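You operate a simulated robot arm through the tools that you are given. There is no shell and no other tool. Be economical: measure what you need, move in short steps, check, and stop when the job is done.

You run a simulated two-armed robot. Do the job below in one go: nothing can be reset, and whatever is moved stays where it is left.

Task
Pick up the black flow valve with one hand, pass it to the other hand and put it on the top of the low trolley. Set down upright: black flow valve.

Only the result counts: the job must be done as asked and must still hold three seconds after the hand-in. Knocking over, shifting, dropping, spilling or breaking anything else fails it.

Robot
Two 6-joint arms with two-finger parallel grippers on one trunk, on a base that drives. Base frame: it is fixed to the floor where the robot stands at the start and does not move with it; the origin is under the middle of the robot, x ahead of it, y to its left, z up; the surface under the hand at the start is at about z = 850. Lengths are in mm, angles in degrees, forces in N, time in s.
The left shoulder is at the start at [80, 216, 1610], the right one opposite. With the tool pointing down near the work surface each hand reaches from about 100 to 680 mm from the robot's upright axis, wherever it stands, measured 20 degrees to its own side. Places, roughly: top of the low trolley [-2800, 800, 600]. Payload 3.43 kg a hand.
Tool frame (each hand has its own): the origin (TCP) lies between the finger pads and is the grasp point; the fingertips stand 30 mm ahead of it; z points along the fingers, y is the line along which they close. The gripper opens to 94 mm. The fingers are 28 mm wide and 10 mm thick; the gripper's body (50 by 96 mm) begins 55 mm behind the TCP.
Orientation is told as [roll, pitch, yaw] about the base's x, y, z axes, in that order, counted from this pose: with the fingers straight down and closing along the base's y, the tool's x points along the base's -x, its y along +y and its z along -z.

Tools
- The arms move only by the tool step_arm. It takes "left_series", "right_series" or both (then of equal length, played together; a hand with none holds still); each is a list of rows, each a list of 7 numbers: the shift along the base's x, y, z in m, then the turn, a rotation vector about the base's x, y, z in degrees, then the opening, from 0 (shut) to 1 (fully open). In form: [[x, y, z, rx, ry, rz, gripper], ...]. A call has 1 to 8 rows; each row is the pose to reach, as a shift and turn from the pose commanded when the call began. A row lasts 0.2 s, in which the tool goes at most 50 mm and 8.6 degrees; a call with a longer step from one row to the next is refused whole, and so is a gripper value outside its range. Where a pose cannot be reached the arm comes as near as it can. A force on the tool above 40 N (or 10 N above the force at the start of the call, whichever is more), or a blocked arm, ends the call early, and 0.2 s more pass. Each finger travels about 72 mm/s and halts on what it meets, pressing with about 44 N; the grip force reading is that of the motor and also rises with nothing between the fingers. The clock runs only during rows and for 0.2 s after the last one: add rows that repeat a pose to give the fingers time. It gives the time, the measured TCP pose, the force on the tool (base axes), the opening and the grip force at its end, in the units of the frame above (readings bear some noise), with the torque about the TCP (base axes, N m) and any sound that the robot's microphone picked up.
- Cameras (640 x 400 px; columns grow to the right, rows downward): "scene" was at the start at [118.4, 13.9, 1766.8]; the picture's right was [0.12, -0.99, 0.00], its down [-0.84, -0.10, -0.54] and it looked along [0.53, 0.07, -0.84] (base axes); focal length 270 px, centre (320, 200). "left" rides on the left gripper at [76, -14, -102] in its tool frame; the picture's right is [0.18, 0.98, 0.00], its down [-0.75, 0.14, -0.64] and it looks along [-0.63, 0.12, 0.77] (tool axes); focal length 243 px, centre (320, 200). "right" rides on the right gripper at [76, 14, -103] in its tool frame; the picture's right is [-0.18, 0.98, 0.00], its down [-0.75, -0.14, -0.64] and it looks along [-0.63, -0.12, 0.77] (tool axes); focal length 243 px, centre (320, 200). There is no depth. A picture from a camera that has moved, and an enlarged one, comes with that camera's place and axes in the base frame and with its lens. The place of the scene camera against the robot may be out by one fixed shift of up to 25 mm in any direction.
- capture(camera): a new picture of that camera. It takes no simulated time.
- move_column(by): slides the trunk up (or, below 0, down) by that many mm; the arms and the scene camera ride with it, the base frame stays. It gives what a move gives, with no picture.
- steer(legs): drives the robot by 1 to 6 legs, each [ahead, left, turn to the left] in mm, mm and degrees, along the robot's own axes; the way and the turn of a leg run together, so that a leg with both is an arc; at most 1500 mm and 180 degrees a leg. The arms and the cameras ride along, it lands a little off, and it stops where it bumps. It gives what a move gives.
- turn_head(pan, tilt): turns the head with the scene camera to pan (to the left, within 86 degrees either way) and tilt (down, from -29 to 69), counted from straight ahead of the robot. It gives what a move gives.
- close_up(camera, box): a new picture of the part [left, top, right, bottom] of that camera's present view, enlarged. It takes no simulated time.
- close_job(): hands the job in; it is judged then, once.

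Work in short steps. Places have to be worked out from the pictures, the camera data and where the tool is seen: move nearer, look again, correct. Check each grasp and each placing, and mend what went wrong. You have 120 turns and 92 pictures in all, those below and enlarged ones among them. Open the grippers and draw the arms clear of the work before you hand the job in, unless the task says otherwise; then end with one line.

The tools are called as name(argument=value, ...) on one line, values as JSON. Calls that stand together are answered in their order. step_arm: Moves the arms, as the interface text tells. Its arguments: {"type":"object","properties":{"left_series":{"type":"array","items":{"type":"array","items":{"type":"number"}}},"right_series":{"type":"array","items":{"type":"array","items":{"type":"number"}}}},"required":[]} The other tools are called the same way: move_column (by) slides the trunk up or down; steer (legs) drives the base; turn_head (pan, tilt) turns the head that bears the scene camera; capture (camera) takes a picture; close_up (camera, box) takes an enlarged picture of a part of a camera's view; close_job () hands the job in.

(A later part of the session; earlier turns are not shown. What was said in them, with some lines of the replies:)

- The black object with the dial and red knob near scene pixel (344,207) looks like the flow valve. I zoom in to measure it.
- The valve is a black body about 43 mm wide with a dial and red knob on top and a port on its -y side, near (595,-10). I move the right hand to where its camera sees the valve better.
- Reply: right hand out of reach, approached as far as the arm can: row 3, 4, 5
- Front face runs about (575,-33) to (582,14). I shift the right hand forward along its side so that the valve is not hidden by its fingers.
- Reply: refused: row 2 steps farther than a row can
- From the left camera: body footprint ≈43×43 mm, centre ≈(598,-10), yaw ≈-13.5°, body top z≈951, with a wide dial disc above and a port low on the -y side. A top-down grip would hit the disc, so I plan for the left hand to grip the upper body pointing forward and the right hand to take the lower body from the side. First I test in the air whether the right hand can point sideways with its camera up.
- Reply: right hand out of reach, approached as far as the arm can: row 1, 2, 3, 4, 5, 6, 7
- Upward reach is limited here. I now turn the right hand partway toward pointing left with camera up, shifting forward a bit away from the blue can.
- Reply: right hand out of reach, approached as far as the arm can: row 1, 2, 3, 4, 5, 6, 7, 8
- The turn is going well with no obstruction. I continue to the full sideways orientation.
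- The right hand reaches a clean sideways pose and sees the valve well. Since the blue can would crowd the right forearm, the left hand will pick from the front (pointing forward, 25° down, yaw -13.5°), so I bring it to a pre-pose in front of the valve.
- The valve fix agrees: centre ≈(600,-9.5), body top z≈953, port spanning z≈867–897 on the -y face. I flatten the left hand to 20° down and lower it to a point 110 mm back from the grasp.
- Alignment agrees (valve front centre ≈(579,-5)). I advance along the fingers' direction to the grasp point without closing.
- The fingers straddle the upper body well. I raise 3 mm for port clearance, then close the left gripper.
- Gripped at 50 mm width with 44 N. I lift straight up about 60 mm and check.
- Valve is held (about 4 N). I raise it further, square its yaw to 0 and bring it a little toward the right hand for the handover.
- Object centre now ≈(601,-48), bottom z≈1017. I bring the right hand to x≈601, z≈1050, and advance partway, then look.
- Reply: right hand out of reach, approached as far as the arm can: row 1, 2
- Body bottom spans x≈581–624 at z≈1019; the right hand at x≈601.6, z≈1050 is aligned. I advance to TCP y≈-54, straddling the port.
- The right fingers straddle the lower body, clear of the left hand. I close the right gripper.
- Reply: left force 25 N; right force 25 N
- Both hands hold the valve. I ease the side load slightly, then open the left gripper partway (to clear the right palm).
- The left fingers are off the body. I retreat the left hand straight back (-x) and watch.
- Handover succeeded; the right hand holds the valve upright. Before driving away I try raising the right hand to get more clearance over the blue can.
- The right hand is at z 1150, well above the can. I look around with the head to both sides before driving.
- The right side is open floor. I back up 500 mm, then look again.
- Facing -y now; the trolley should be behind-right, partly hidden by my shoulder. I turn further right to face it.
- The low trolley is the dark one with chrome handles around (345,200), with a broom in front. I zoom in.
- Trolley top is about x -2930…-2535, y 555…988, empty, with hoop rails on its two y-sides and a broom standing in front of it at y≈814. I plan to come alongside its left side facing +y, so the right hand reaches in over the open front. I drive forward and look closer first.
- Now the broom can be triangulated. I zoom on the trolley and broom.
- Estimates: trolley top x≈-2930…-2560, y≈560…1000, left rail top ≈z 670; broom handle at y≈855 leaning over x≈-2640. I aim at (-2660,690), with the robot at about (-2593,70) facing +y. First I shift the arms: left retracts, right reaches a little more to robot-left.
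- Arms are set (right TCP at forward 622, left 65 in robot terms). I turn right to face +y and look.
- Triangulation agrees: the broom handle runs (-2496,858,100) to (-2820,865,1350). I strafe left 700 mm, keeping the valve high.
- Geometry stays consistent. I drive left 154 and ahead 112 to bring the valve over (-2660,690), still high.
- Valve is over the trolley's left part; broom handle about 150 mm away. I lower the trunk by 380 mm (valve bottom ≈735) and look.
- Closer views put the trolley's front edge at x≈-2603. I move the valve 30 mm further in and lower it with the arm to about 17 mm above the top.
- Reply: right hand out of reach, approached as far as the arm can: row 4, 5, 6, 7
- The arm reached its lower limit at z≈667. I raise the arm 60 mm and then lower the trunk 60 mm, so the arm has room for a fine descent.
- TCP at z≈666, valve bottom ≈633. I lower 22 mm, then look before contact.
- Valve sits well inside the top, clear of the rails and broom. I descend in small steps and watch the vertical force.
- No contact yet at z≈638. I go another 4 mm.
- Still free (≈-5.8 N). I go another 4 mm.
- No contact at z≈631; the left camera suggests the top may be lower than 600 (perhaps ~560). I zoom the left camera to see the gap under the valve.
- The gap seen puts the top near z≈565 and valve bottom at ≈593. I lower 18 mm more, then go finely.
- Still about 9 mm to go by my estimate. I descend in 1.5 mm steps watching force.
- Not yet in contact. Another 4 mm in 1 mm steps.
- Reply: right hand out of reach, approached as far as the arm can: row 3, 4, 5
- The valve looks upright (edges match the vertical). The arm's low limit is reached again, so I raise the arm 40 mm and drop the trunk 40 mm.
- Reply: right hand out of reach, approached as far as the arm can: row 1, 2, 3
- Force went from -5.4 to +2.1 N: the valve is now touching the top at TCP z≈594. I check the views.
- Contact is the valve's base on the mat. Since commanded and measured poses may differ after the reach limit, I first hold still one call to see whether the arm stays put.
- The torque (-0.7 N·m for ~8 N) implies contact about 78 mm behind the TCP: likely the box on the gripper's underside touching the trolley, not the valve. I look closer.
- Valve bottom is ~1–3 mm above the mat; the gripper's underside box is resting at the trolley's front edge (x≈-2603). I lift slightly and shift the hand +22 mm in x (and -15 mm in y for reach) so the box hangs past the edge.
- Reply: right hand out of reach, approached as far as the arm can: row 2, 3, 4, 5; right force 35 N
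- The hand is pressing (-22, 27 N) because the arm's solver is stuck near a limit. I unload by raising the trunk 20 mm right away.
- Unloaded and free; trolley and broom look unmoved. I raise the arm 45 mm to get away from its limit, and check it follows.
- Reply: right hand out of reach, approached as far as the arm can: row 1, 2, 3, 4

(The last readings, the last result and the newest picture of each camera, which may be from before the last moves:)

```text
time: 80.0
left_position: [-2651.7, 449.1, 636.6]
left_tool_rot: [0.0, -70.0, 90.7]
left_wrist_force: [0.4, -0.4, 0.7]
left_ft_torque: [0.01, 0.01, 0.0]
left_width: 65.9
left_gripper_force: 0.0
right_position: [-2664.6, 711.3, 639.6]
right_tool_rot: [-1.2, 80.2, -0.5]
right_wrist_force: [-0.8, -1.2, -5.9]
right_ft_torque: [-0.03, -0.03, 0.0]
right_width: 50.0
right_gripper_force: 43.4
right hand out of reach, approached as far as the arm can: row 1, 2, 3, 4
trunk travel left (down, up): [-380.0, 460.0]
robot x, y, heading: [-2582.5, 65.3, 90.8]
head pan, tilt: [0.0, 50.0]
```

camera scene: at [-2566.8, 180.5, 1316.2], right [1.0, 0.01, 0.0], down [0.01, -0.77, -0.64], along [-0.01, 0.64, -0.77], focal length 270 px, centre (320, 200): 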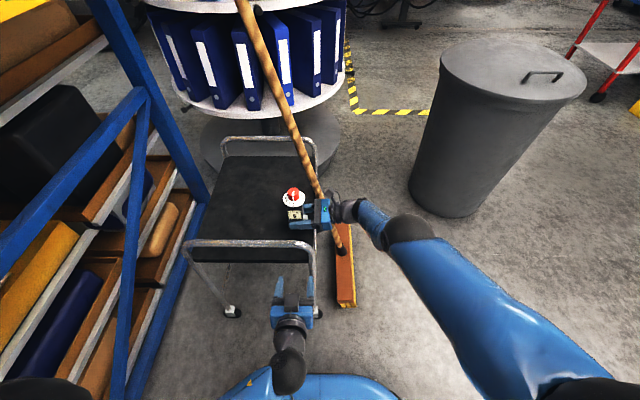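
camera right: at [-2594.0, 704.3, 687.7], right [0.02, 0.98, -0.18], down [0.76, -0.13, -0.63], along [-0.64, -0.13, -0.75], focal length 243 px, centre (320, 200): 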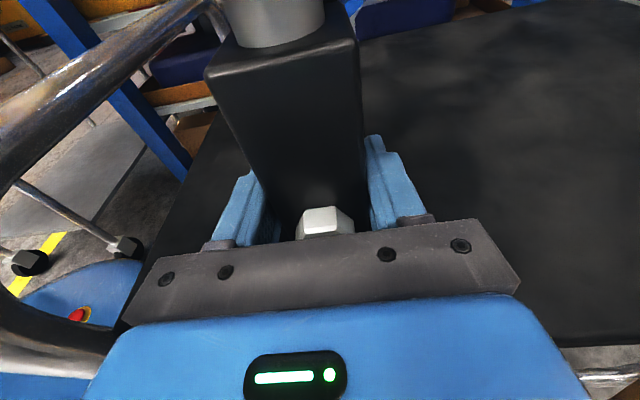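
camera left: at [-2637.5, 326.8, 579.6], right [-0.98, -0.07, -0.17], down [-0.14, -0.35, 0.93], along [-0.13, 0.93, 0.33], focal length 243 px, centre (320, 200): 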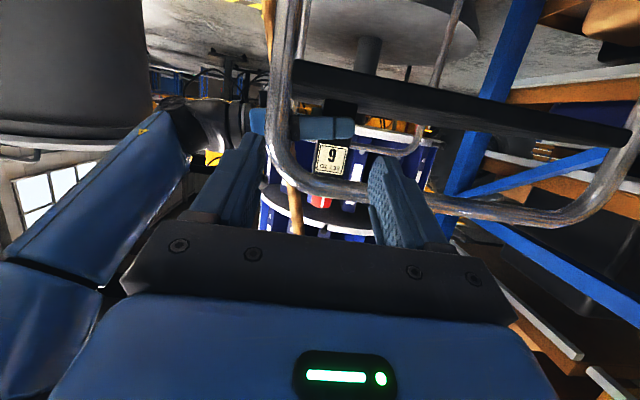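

The arm is stuck at full stretch (the pose only slides along its reach limit). I raise the trunk 60 for safety, then command a larger inward-and-up step to bend the elbow again.

move_column(by=60)

step_arm(right_series=[[0, -0.034, 0.034, 0, 0, 0, 0], [0, -0.055, 0.06, 0, 0, 0, 0], [0, -0.055, 0.06, 0, 0, 0, 0], [0, -0.055, 0.06, 0, 0, 0, 0]])

```text
time: 81.0
left_position: [-2651.7, 447.8, 695.9]
left_tool_rot: [-0.1, -69.9, 90.7]
left_wrist_force: [-0.5, -0.1, 0.4]
left_ft_torque: [-0.01, 0.01, 0.02]
left_width: 65.6
left_gripper_force: 0.1
right_position: [-2665.0, 710.9, 698.1]
right_tool_rot: [-1.3, 80.1, -0.4]
right_wrist_force: [-0.2, 0.4, -5.5]
right_ft_torque: [-0.01, 0.0, 0.03]
right_width: 50.0
right_gripper_force: 43.5
trunk travel left (down, up): [-440.0, 400.0]
robot x, y, heading: [-2580.8, 69.7, 90.7]
head pan, tilt: [0.0, 50.0]
```

```text
time: 82.0
left_position: [-2652.9, 448.4, 696.4]
left_tool_rot: [0.0, -69.9, 90.7]
left_wrist_force: [0.9, 0.4, 0.3]
left_ft_torque: [-0.02, 0.01, -0.02]
left_width: 65.6
left_gripper_force: 0.0
right_position: [-2675.0, 719.9, 718.9]
right_tool_rot: [-1.3, 80.2, -0.3]
right_wrist_force: [0.6, 0.1, -5.4]
right_ft_torque: [0.01, -0.12, -0.02]
right_width: 50.2
right_gripper_force: 44.2
right hand out of reach, approached as far as the arm can: row 1, 2, 3, 4
trunk travel left (down, up): [-440.0, 400.0]
robot x, y, heading: [-2583.1, 69.5, 90.8]
head pan, tilt: [0.0, 50.0]
```

Still sliding along the limit. I command a longer, exactly radial inward pull (wrist toward the shoulder) to break the stretch; the space that way is free.

step_arm(right_series=[[0.007, -0.037, 0.031, 0, 0, 0, 0], [0.014, -0.074, 0.062, 0, 0, 0, 0], [0.021, -0.111, 0.093, 0, 0, 0, 0], [0.028, -0.148, 0.124, 0, 0, 0, 0], [0.028, -0.148, 0.124, 0, 0, 0, 0]])

capture(camera="scene")

```text
time: 83.2
left_position: [-2652.9, 449.0, 696.8]
left_tool_rot: [0.0, -70.0, 90.7]
left_wrist_force: [-0.3, -0.4, 0.3]
left_ft_torque: [-0.01, 0.01, 0.0]
left_width: 66.0
left_gripper_force: 0.1
right_position: [-2672.1, 738.6, 746.7]
right_tool_rot: [-1.3, 80.1, -0.3]
right_wrist_force: [0.2, -0.5, -5.4]
right_ft_torque: [-0.01, -0.04, -0.01]
right_width: 50.2
right_gripper_force: 44.4
right hand out of reach, approached as far as the arm can: row 1, 2, 3, 4, 5
trunk travel left (down, up): [-440.0, 400.0]
robot x, y, heading: [-2583.0, 73.6, 90.9]
head pan, tilt: [0.0, 50.0]
```

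```text
26 pictures are left
camera scene: at [-2566.7, 181.1, 1376.4], right [1.0, 0.01, 0.0], down [0.01, -0.77, -0.64], along [-0.01, 0.64, -0.77], focal length 270 px, centre (320, 200)
```

scene: 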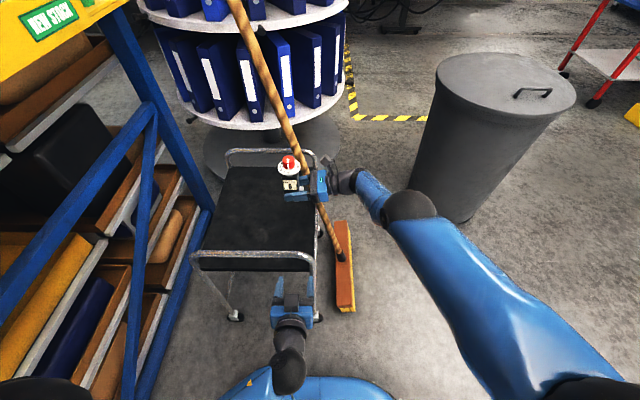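

The arm can stay at this stretch: I'll use base and trunk to place instead. I move the base back 48 mm (−y) and right 15 mm (+x) to bring the TCP to about (-2657,690).

steer(legs=[[-48, -15, 0]])

```text
time: 84.2
left_position: [-2637.3, 402.3, 695.0]
left_tool_rot: [-0.1, -69.8, 90.7]
left_wrist_force: [1.1, -0.1, 0.2]
left_ft_torque: [0.02, 0.0, 0.01]
left_width: 65.6
left_gripper_force: 0.1
right_position: [-2657.3, 692.8, 746.2]
right_tool_rot: [-1.6, 80.1, -0.7]
right_wrist_force: [0.3, -0.7, -6.1]
right_ft_torque: [-0.02, 0.0, 0.01]
right_width: 50.1
right_gripper_force: 43.6
trunk travel left (down, up): [-440.0, 400.0]
robot x, y, heading: [-2569.9, 20.8, 90.7]
head pan, tilt: [0.0, 50.0]
```

TCP at (-2657,693,746). I lower the trunk 140 mm to z≈606.

move_column(by=-140)

capture(camera="left")

close_up(camera="scene", box=[220, 100, 400, 240])

```text
time: 85.8
left_position: [-2636.9, 402.0, 556.0]
left_tool_rot: [0.0, -70.0, 90.7]
left_wrist_force: [-0.4, 0.7, 1.0]
left_ft_torque: [-0.02, 0.01, -0.04]
left_width: 65.7
left_gripper_force: 0.1
right_position: [-2657.0, 691.4, 608.3]
right_tool_rot: [-1.1, 80.1, -0.4]
right_wrist_force: [0.0, -0.3, -4.9]
right_ft_torque: [-0.01, -0.06, -0.01]
right_width: 50.2
right_gripper_force: 43.8
trunk travel left (down, up): [-300.0, 540.0]
robot x, y, heading: [-2568.4, 22.8, 90.6]
head pan, tilt: [0.0, 50.0]
```

```text
25 pictures are left
camera left: at [-2622.6, 281.2, 519.3], right [-0.98, -0.07, -0.17], down [-0.14, -0.35, 0.93], along [-0.13, 0.94, 0.33], focal length 243 px, centre (320, 200)
```

left: 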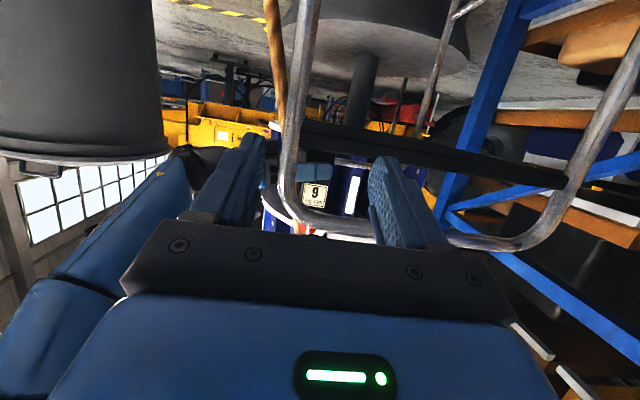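

```text
2.86 times, centred on (310, 170) of scene
camera zoom: at [-2551.6, 134.7, 1236.4], right [1.0, 0.01, 0.0], down [0.01, -0.77, -0.64], along [-0.01, 0.64, -0.77], focal length 773 px, centre (349, 286)
```

zoom: 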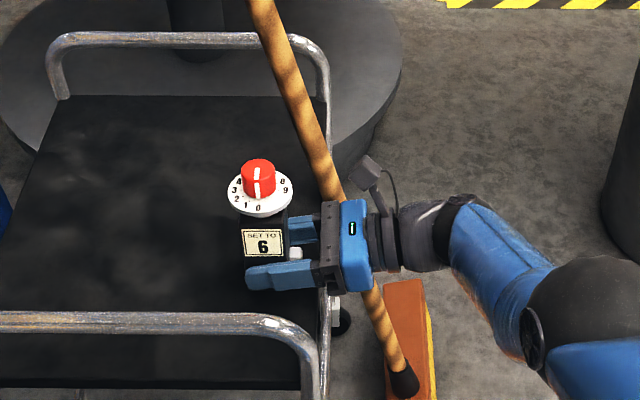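

All clear. I lower the trunk 9 mm, then in small steps.

move_column(by=-9)

move_column(by=-3)

```text
time: 86.4
left_position: [-2636.5, 401.9, 548.2]
left_tool_rot: [0.0, -70.0, 90.7]
left_wrist_force: [0.0, 1.0, 0.3]
left_ft_torque: [-0.03, -0.01, -0.01]
left_width: 65.7
left_gripper_force: 0.1
right_position: [-2656.2, 692.1, 597.9]
right_tool_rot: [-1.3, 80.2, -0.3]
right_wrist_force: [-0.5, -0.5, -5.2]
right_ft_torque: [0.03, -0.08, -0.01]
right_width: 50.4
right_gripper_force: 43.8
trunk travel left (down, up): [-291.0, 549.0]
robot x, y, heading: [-2569.3, 15.7, 90.9]
head pan, tilt: [0.0, 50.0]
```

```text
time: 86.9
left_position: [-2637.2, 401.3, 545.3]
left_tool_rot: [0.1, -70.0, 90.7]
left_wrist_force: [0.0, -0.2, 0.0]
left_ft_torque: [0.04, -0.02, -0.01]
left_width: 65.7
left_gripper_force: 0.0
right_position: [-2657.3, 691.8, 594.9]
right_tool_rot: [-1.3, 80.2, -0.4]
right_wrist_force: [-0.8, 0.4, -5.5]
right_ft_torque: [0.02, -0.05, -0.02]
right_width: 50.2
right_gripper_force: 44.7
trunk travel left (down, up): [-288.0, 552.0]
robot x, y, heading: [-2569.1, 20.9, 90.7]
head pan, tilt: [0.0, 50.0]
```

Still free at z≈595. I continue in 2 mm steps.

move_column(by=-2)

move_column(by=-1.5)

```text
time: 87.5
left_position: [-2637.3, 401.1, 544.1]
left_tool_rot: [0.0, -70.0, 90.7]
left_wrist_force: [-0.6, 0.1, -0.2]
left_ft_torque: [-0.01, 0.03, 0.04]
left_width: 65.9
left_gripper_force: 0.0
right_position: [-2657.6, 691.3, 593.9]
right_tool_rot: [-0.5, 80.2, 0.5]
right_wrist_force: [-0.2, -0.6, 2.5]
right_ft_torque: [0.13, -0.15, 0.0]
right_width: 50.4
right_gripper_force: 43.9
trunk travel left (down, up): [-286.0, 554.0]
robot x, y, heading: [-2572.4, 21.3, 90.6]
head pan, tilt: [0.0, 50.0]
```

```text
time: 88.0
left_position: [-2637.3, 400.6, 540.9]
left_tool_rot: [0.1, -70.1, 90.6]
left_wrist_force: [0.4, 1.0, 0.4]
left_ft_torque: [0.03, -0.01, 0.03]
left_width: 65.9
left_gripper_force: 0.1
right_position: [-2657.8, 690.2, 594.5]
right_tool_rot: [0.1, 80.3, 1.0]
right_wrist_force: [0.6, -0.3, 11.3]
right_ft_torque: [-0.08, -0.31, 0.0]
right_width: 49.8
right_gripper_force: 43.9
trunk travel left (down, up): [-284.0, 556.0]
robot x, y, heading: [-2571.9, 22.4, 90.7]
head pan, tilt: [0.0, 50.0]
```

The valve's base is on the mat (contact inside its footprint). I ease off 1 mm and open the right gripper with no arm shift.

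move_column(by=1)

step_arm(right_series=[[0, 0, 0, 0, 0, 0, 0.15], [0, 0, 0, 0, 0, 0, 0.6], [0, 0, 0, 0, 0, 0, 0.9], [0, 0, 0, 0, 0, 0, 0.9]])

capture(camera="right")

close_up(camera="scene", box=[220, 100, 400, 240])

```text
time: 88.5
left_position: [-2636.6, 401.8, 542.3]
left_tool_rot: [-0.1, -70.1, 90.7]
left_wrist_force: [-0.6, 0.1, -0.5]
left_ft_torque: [-0.01, -0.01, 0.01]
left_width: 65.7
left_gripper_force: 0.0
right_position: [-2657.5, 691.5, 594.2]
right_tool_rot: [-0.1, 80.2, 0.8]
right_wrist_force: [-0.3, 3.2, 11.9]
right_ft_torque: [0.19, -0.29, 0.07]
right_width: 50.4
right_gripper_force: 43.9
trunk travel left (down, up): [-286.0, 554.0]
robot x, y, heading: [-2567.7, 24.8, 90.7]
head pan, tilt: [0.0, 50.0]
```

```text
time: 89.5
left_position: [-2637.3, 400.8, 541.7]
left_tool_rot: [-0.1, -70.1, 90.7]
left_wrist_force: [0.6, 0.5, -0.3]
left_ft_torque: [-0.02, 0.0, -0.02]
left_width: 65.6
left_gripper_force: 0.2
right_position: [-2656.6, 691.0, 592.3]
right_tool_rot: [-1.2, 80.2, -0.2]
right_wrist_force: [0.1, 0.1, 0.5]
right_ft_torque: [0.01, -0.02, 0.03]
right_width: 84.6
right_gripper_force: 0.0
trunk travel left (down, up): [-286.0, 554.0]
robot x, y, heading: [-2567.1, 21.1, 90.5]
head pan, tilt: [0.0, 50.0]
```

```text
23 pictures are left
camera right: at [-2569.7, 706.2, 685.3], right [0.02, 0.98, -0.18], down [0.76, -0.13, -0.63], along [-0.65, -0.13, -0.75], focal length 243 px, centre (320, 200)
```

right: 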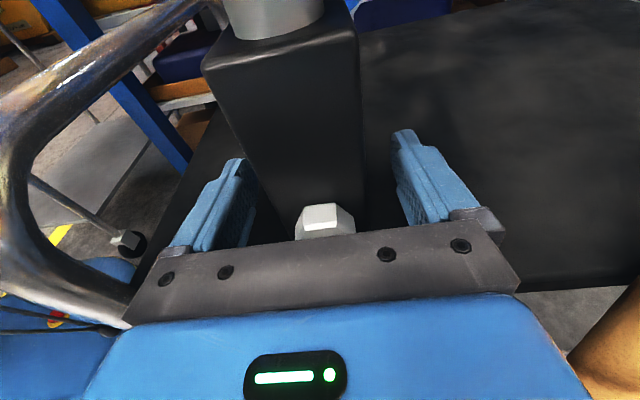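

```text
2.86 times, centred on (310, 170) of scene
camera zoom: at [-2551.5, 134.1, 1221.9], right [1.0, 0.01, 0.0], down [0.01, -0.77, -0.64], along [-0.01, 0.64, -0.77], focal length 773 px, centre (349, 286)
```

zoom: 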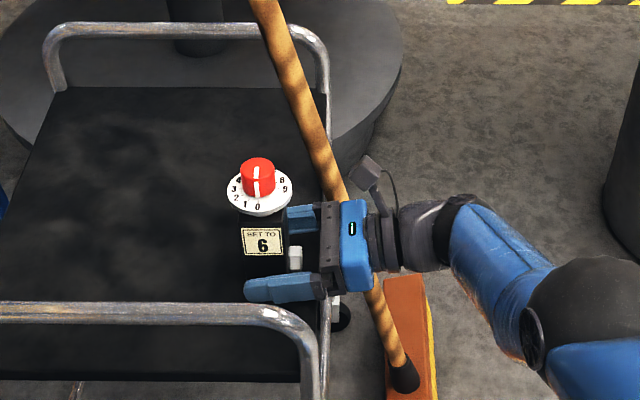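

The valve stands free on the mat. I withdraw by strafing the base to its right (+x), first 60 mm, checking.

steer(legs=[[0, -60, 0]])

capture(camera="right")

```text
time: 90.4
left_position: [-2577.5, 403.0, 541.4]
left_tool_rot: [0.4, -70.1, 90.4]
left_wrist_force: [-0.7, -0.2, -0.1]
left_ft_torque: [0.01, -0.03, 0.01]
left_width: 65.9
left_gripper_force: 0.0
right_position: [-2597.1, 691.5, 593.6]
right_tool_rot: [-1.0, 80.3, 0.0]
right_wrist_force: [0.3, -0.6, 0.7]
right_ft_torque: [0.0, 0.05, 0.02]
right_width: 84.6
right_gripper_force: 0.1
trunk travel left (down, up): [-286.0, 554.0]
robot x, y, heading: [-2510.3, 24.1, 91.0]
head pan, tilt: [0.0, 50.0]
```

```text
21 pictures are left
camera right: at [-2509.6, 707.1, 685.5], right [0.02, 0.98, -0.18], down [0.76, -0.13, -0.63], along [-0.65, -0.13, -0.75], focal length 243 px, centre (320, 200)
```

right: 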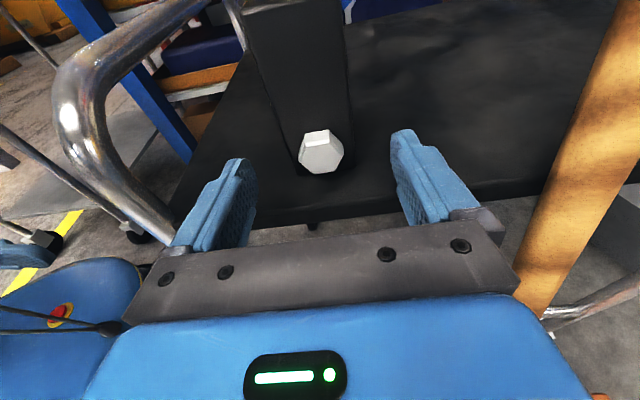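

Clean withdrawal; the valve stands with front margin and the broom is untouched. I continue right 160 mm and then back 150 mm.

steer(legs=[[0, -160, 0], [-200, 0, 0]])

capture(camera="scene")

close_up(camera="right", box=[160, 0, 480, 200])

```text
time: 93.0
left_position: [-2415.3, 209.1, 540.9]
left_tool_rot: [-0.1, -70.1, 90.8]
left_wrist_force: [-0.4, -0.2, 0.6]
left_ft_torque: [0.0, -0.02, -0.03]
left_width: 65.9
left_gripper_force: 0.1
right_position: [-2435.2, 498.8, 593.5]
right_tool_rot: [-0.7, 80.2, 0.4]
right_wrist_force: [0.3, -0.8, 0.0]
right_ft_torque: [-0.01, -0.01, -0.03]
right_width: 84.6
right_gripper_force: 0.0
trunk travel left (down, up): [-286.0, 554.0]
robot x, y, heading: [-2350.9, -169.1, 91.1]
head pan, tilt: [0.0, 50.0]
```

```text
20 pictures are left
camera scene: at [-2328.5, -58.6, 1222.0], right [1.0, 0.01, 0.0], down [0.01, -0.77, -0.64], along [-0.01, 0.64, -0.77], focal length 270 px, centre (320, 200)
```

scene: 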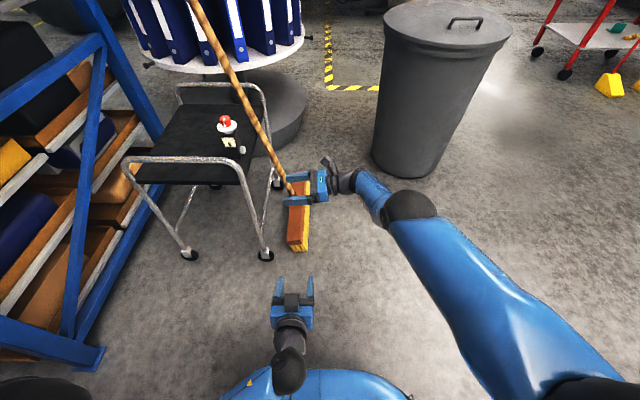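

```text
2.00 times, centred on (320, 100) of right
camera zoom: at [-2348.3, 514.1, 686.2], right [0.01, 0.98, -0.18], down [0.76, -0.13, -0.63], along [-0.64, -0.13, -0.75], focal length 485 px, centre (320, 400)
```

zoom: 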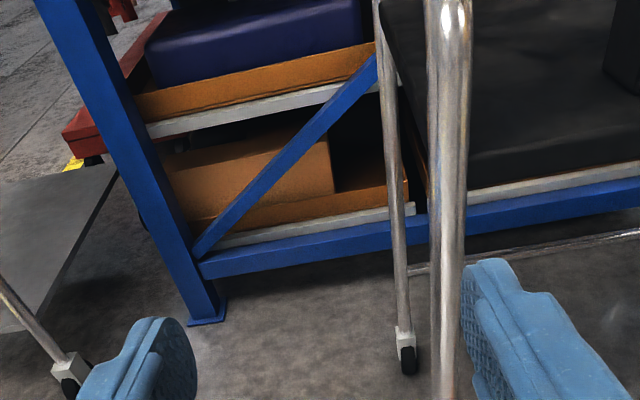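

The hands are clear. I zoom in to confirm the valve is upright.

close_up(camera="scene", box=[170, 80, 290, 200])

steer(legs=[[-250, 0, 0]])

```text
3.33 times, centred on (230, 140) of scene
camera zoom: at [-2328.5, -58.6, 1222.0], right [1.0, 0.01, 0.0], down [0.01, -0.77, -0.64], along [-0.01, 0.64, -0.77], focal length 902 px, centre (620, 400)
```

zoom: 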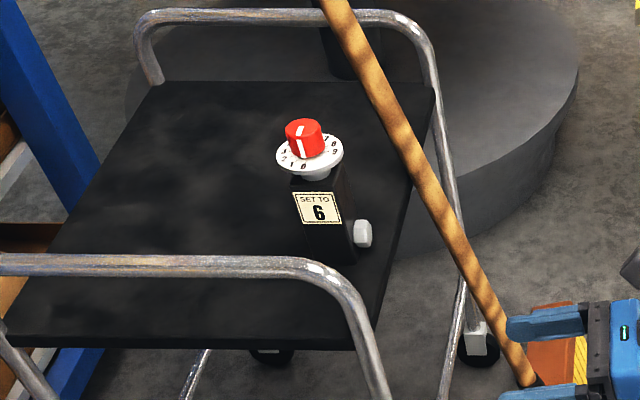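

```text
time: 94.8
left_position: [-2410.5, -37.3, 543.2]
left_tool_rot: [0.0, -70.0, 90.9]
left_wrist_force: [0.1, -0.7, -0.1]
left_ft_torque: [-0.05, 0.02, 0.01]
left_width: 65.8
left_gripper_force: 0.0
right_position: [-2433.4, 251.0, 593.4]
right_tool_rot: [-0.7, 80.2, 0.5]
right_wrist_force: [-0.1, -0.2, 0.9]
right_ft_torque: [-0.01, -0.02, 0.04]
right_width: 84.8
right_gripper_force: 0.0
trunk travel left (down, up): [-286.0, 554.0]
robot x, y, heading: [-2341.0, -418.4, 90.9]
head pan, tilt: [0.0, 50.0]
```

The valve stands upright on the trolley top, broom and trolley are undisturbed, and both grippers are open and well clear. I hand the job in.

close_job()

```text
The job is handed in.
```

The black flow valve was picked up with the left hand, passed to the right, and now stands upright on top of the low trolley. During the lowering the right hand once pressed on the trolley with about 35 N before I backed off. The trolley and the broom beside it showed no movement in the pictures afterwards.
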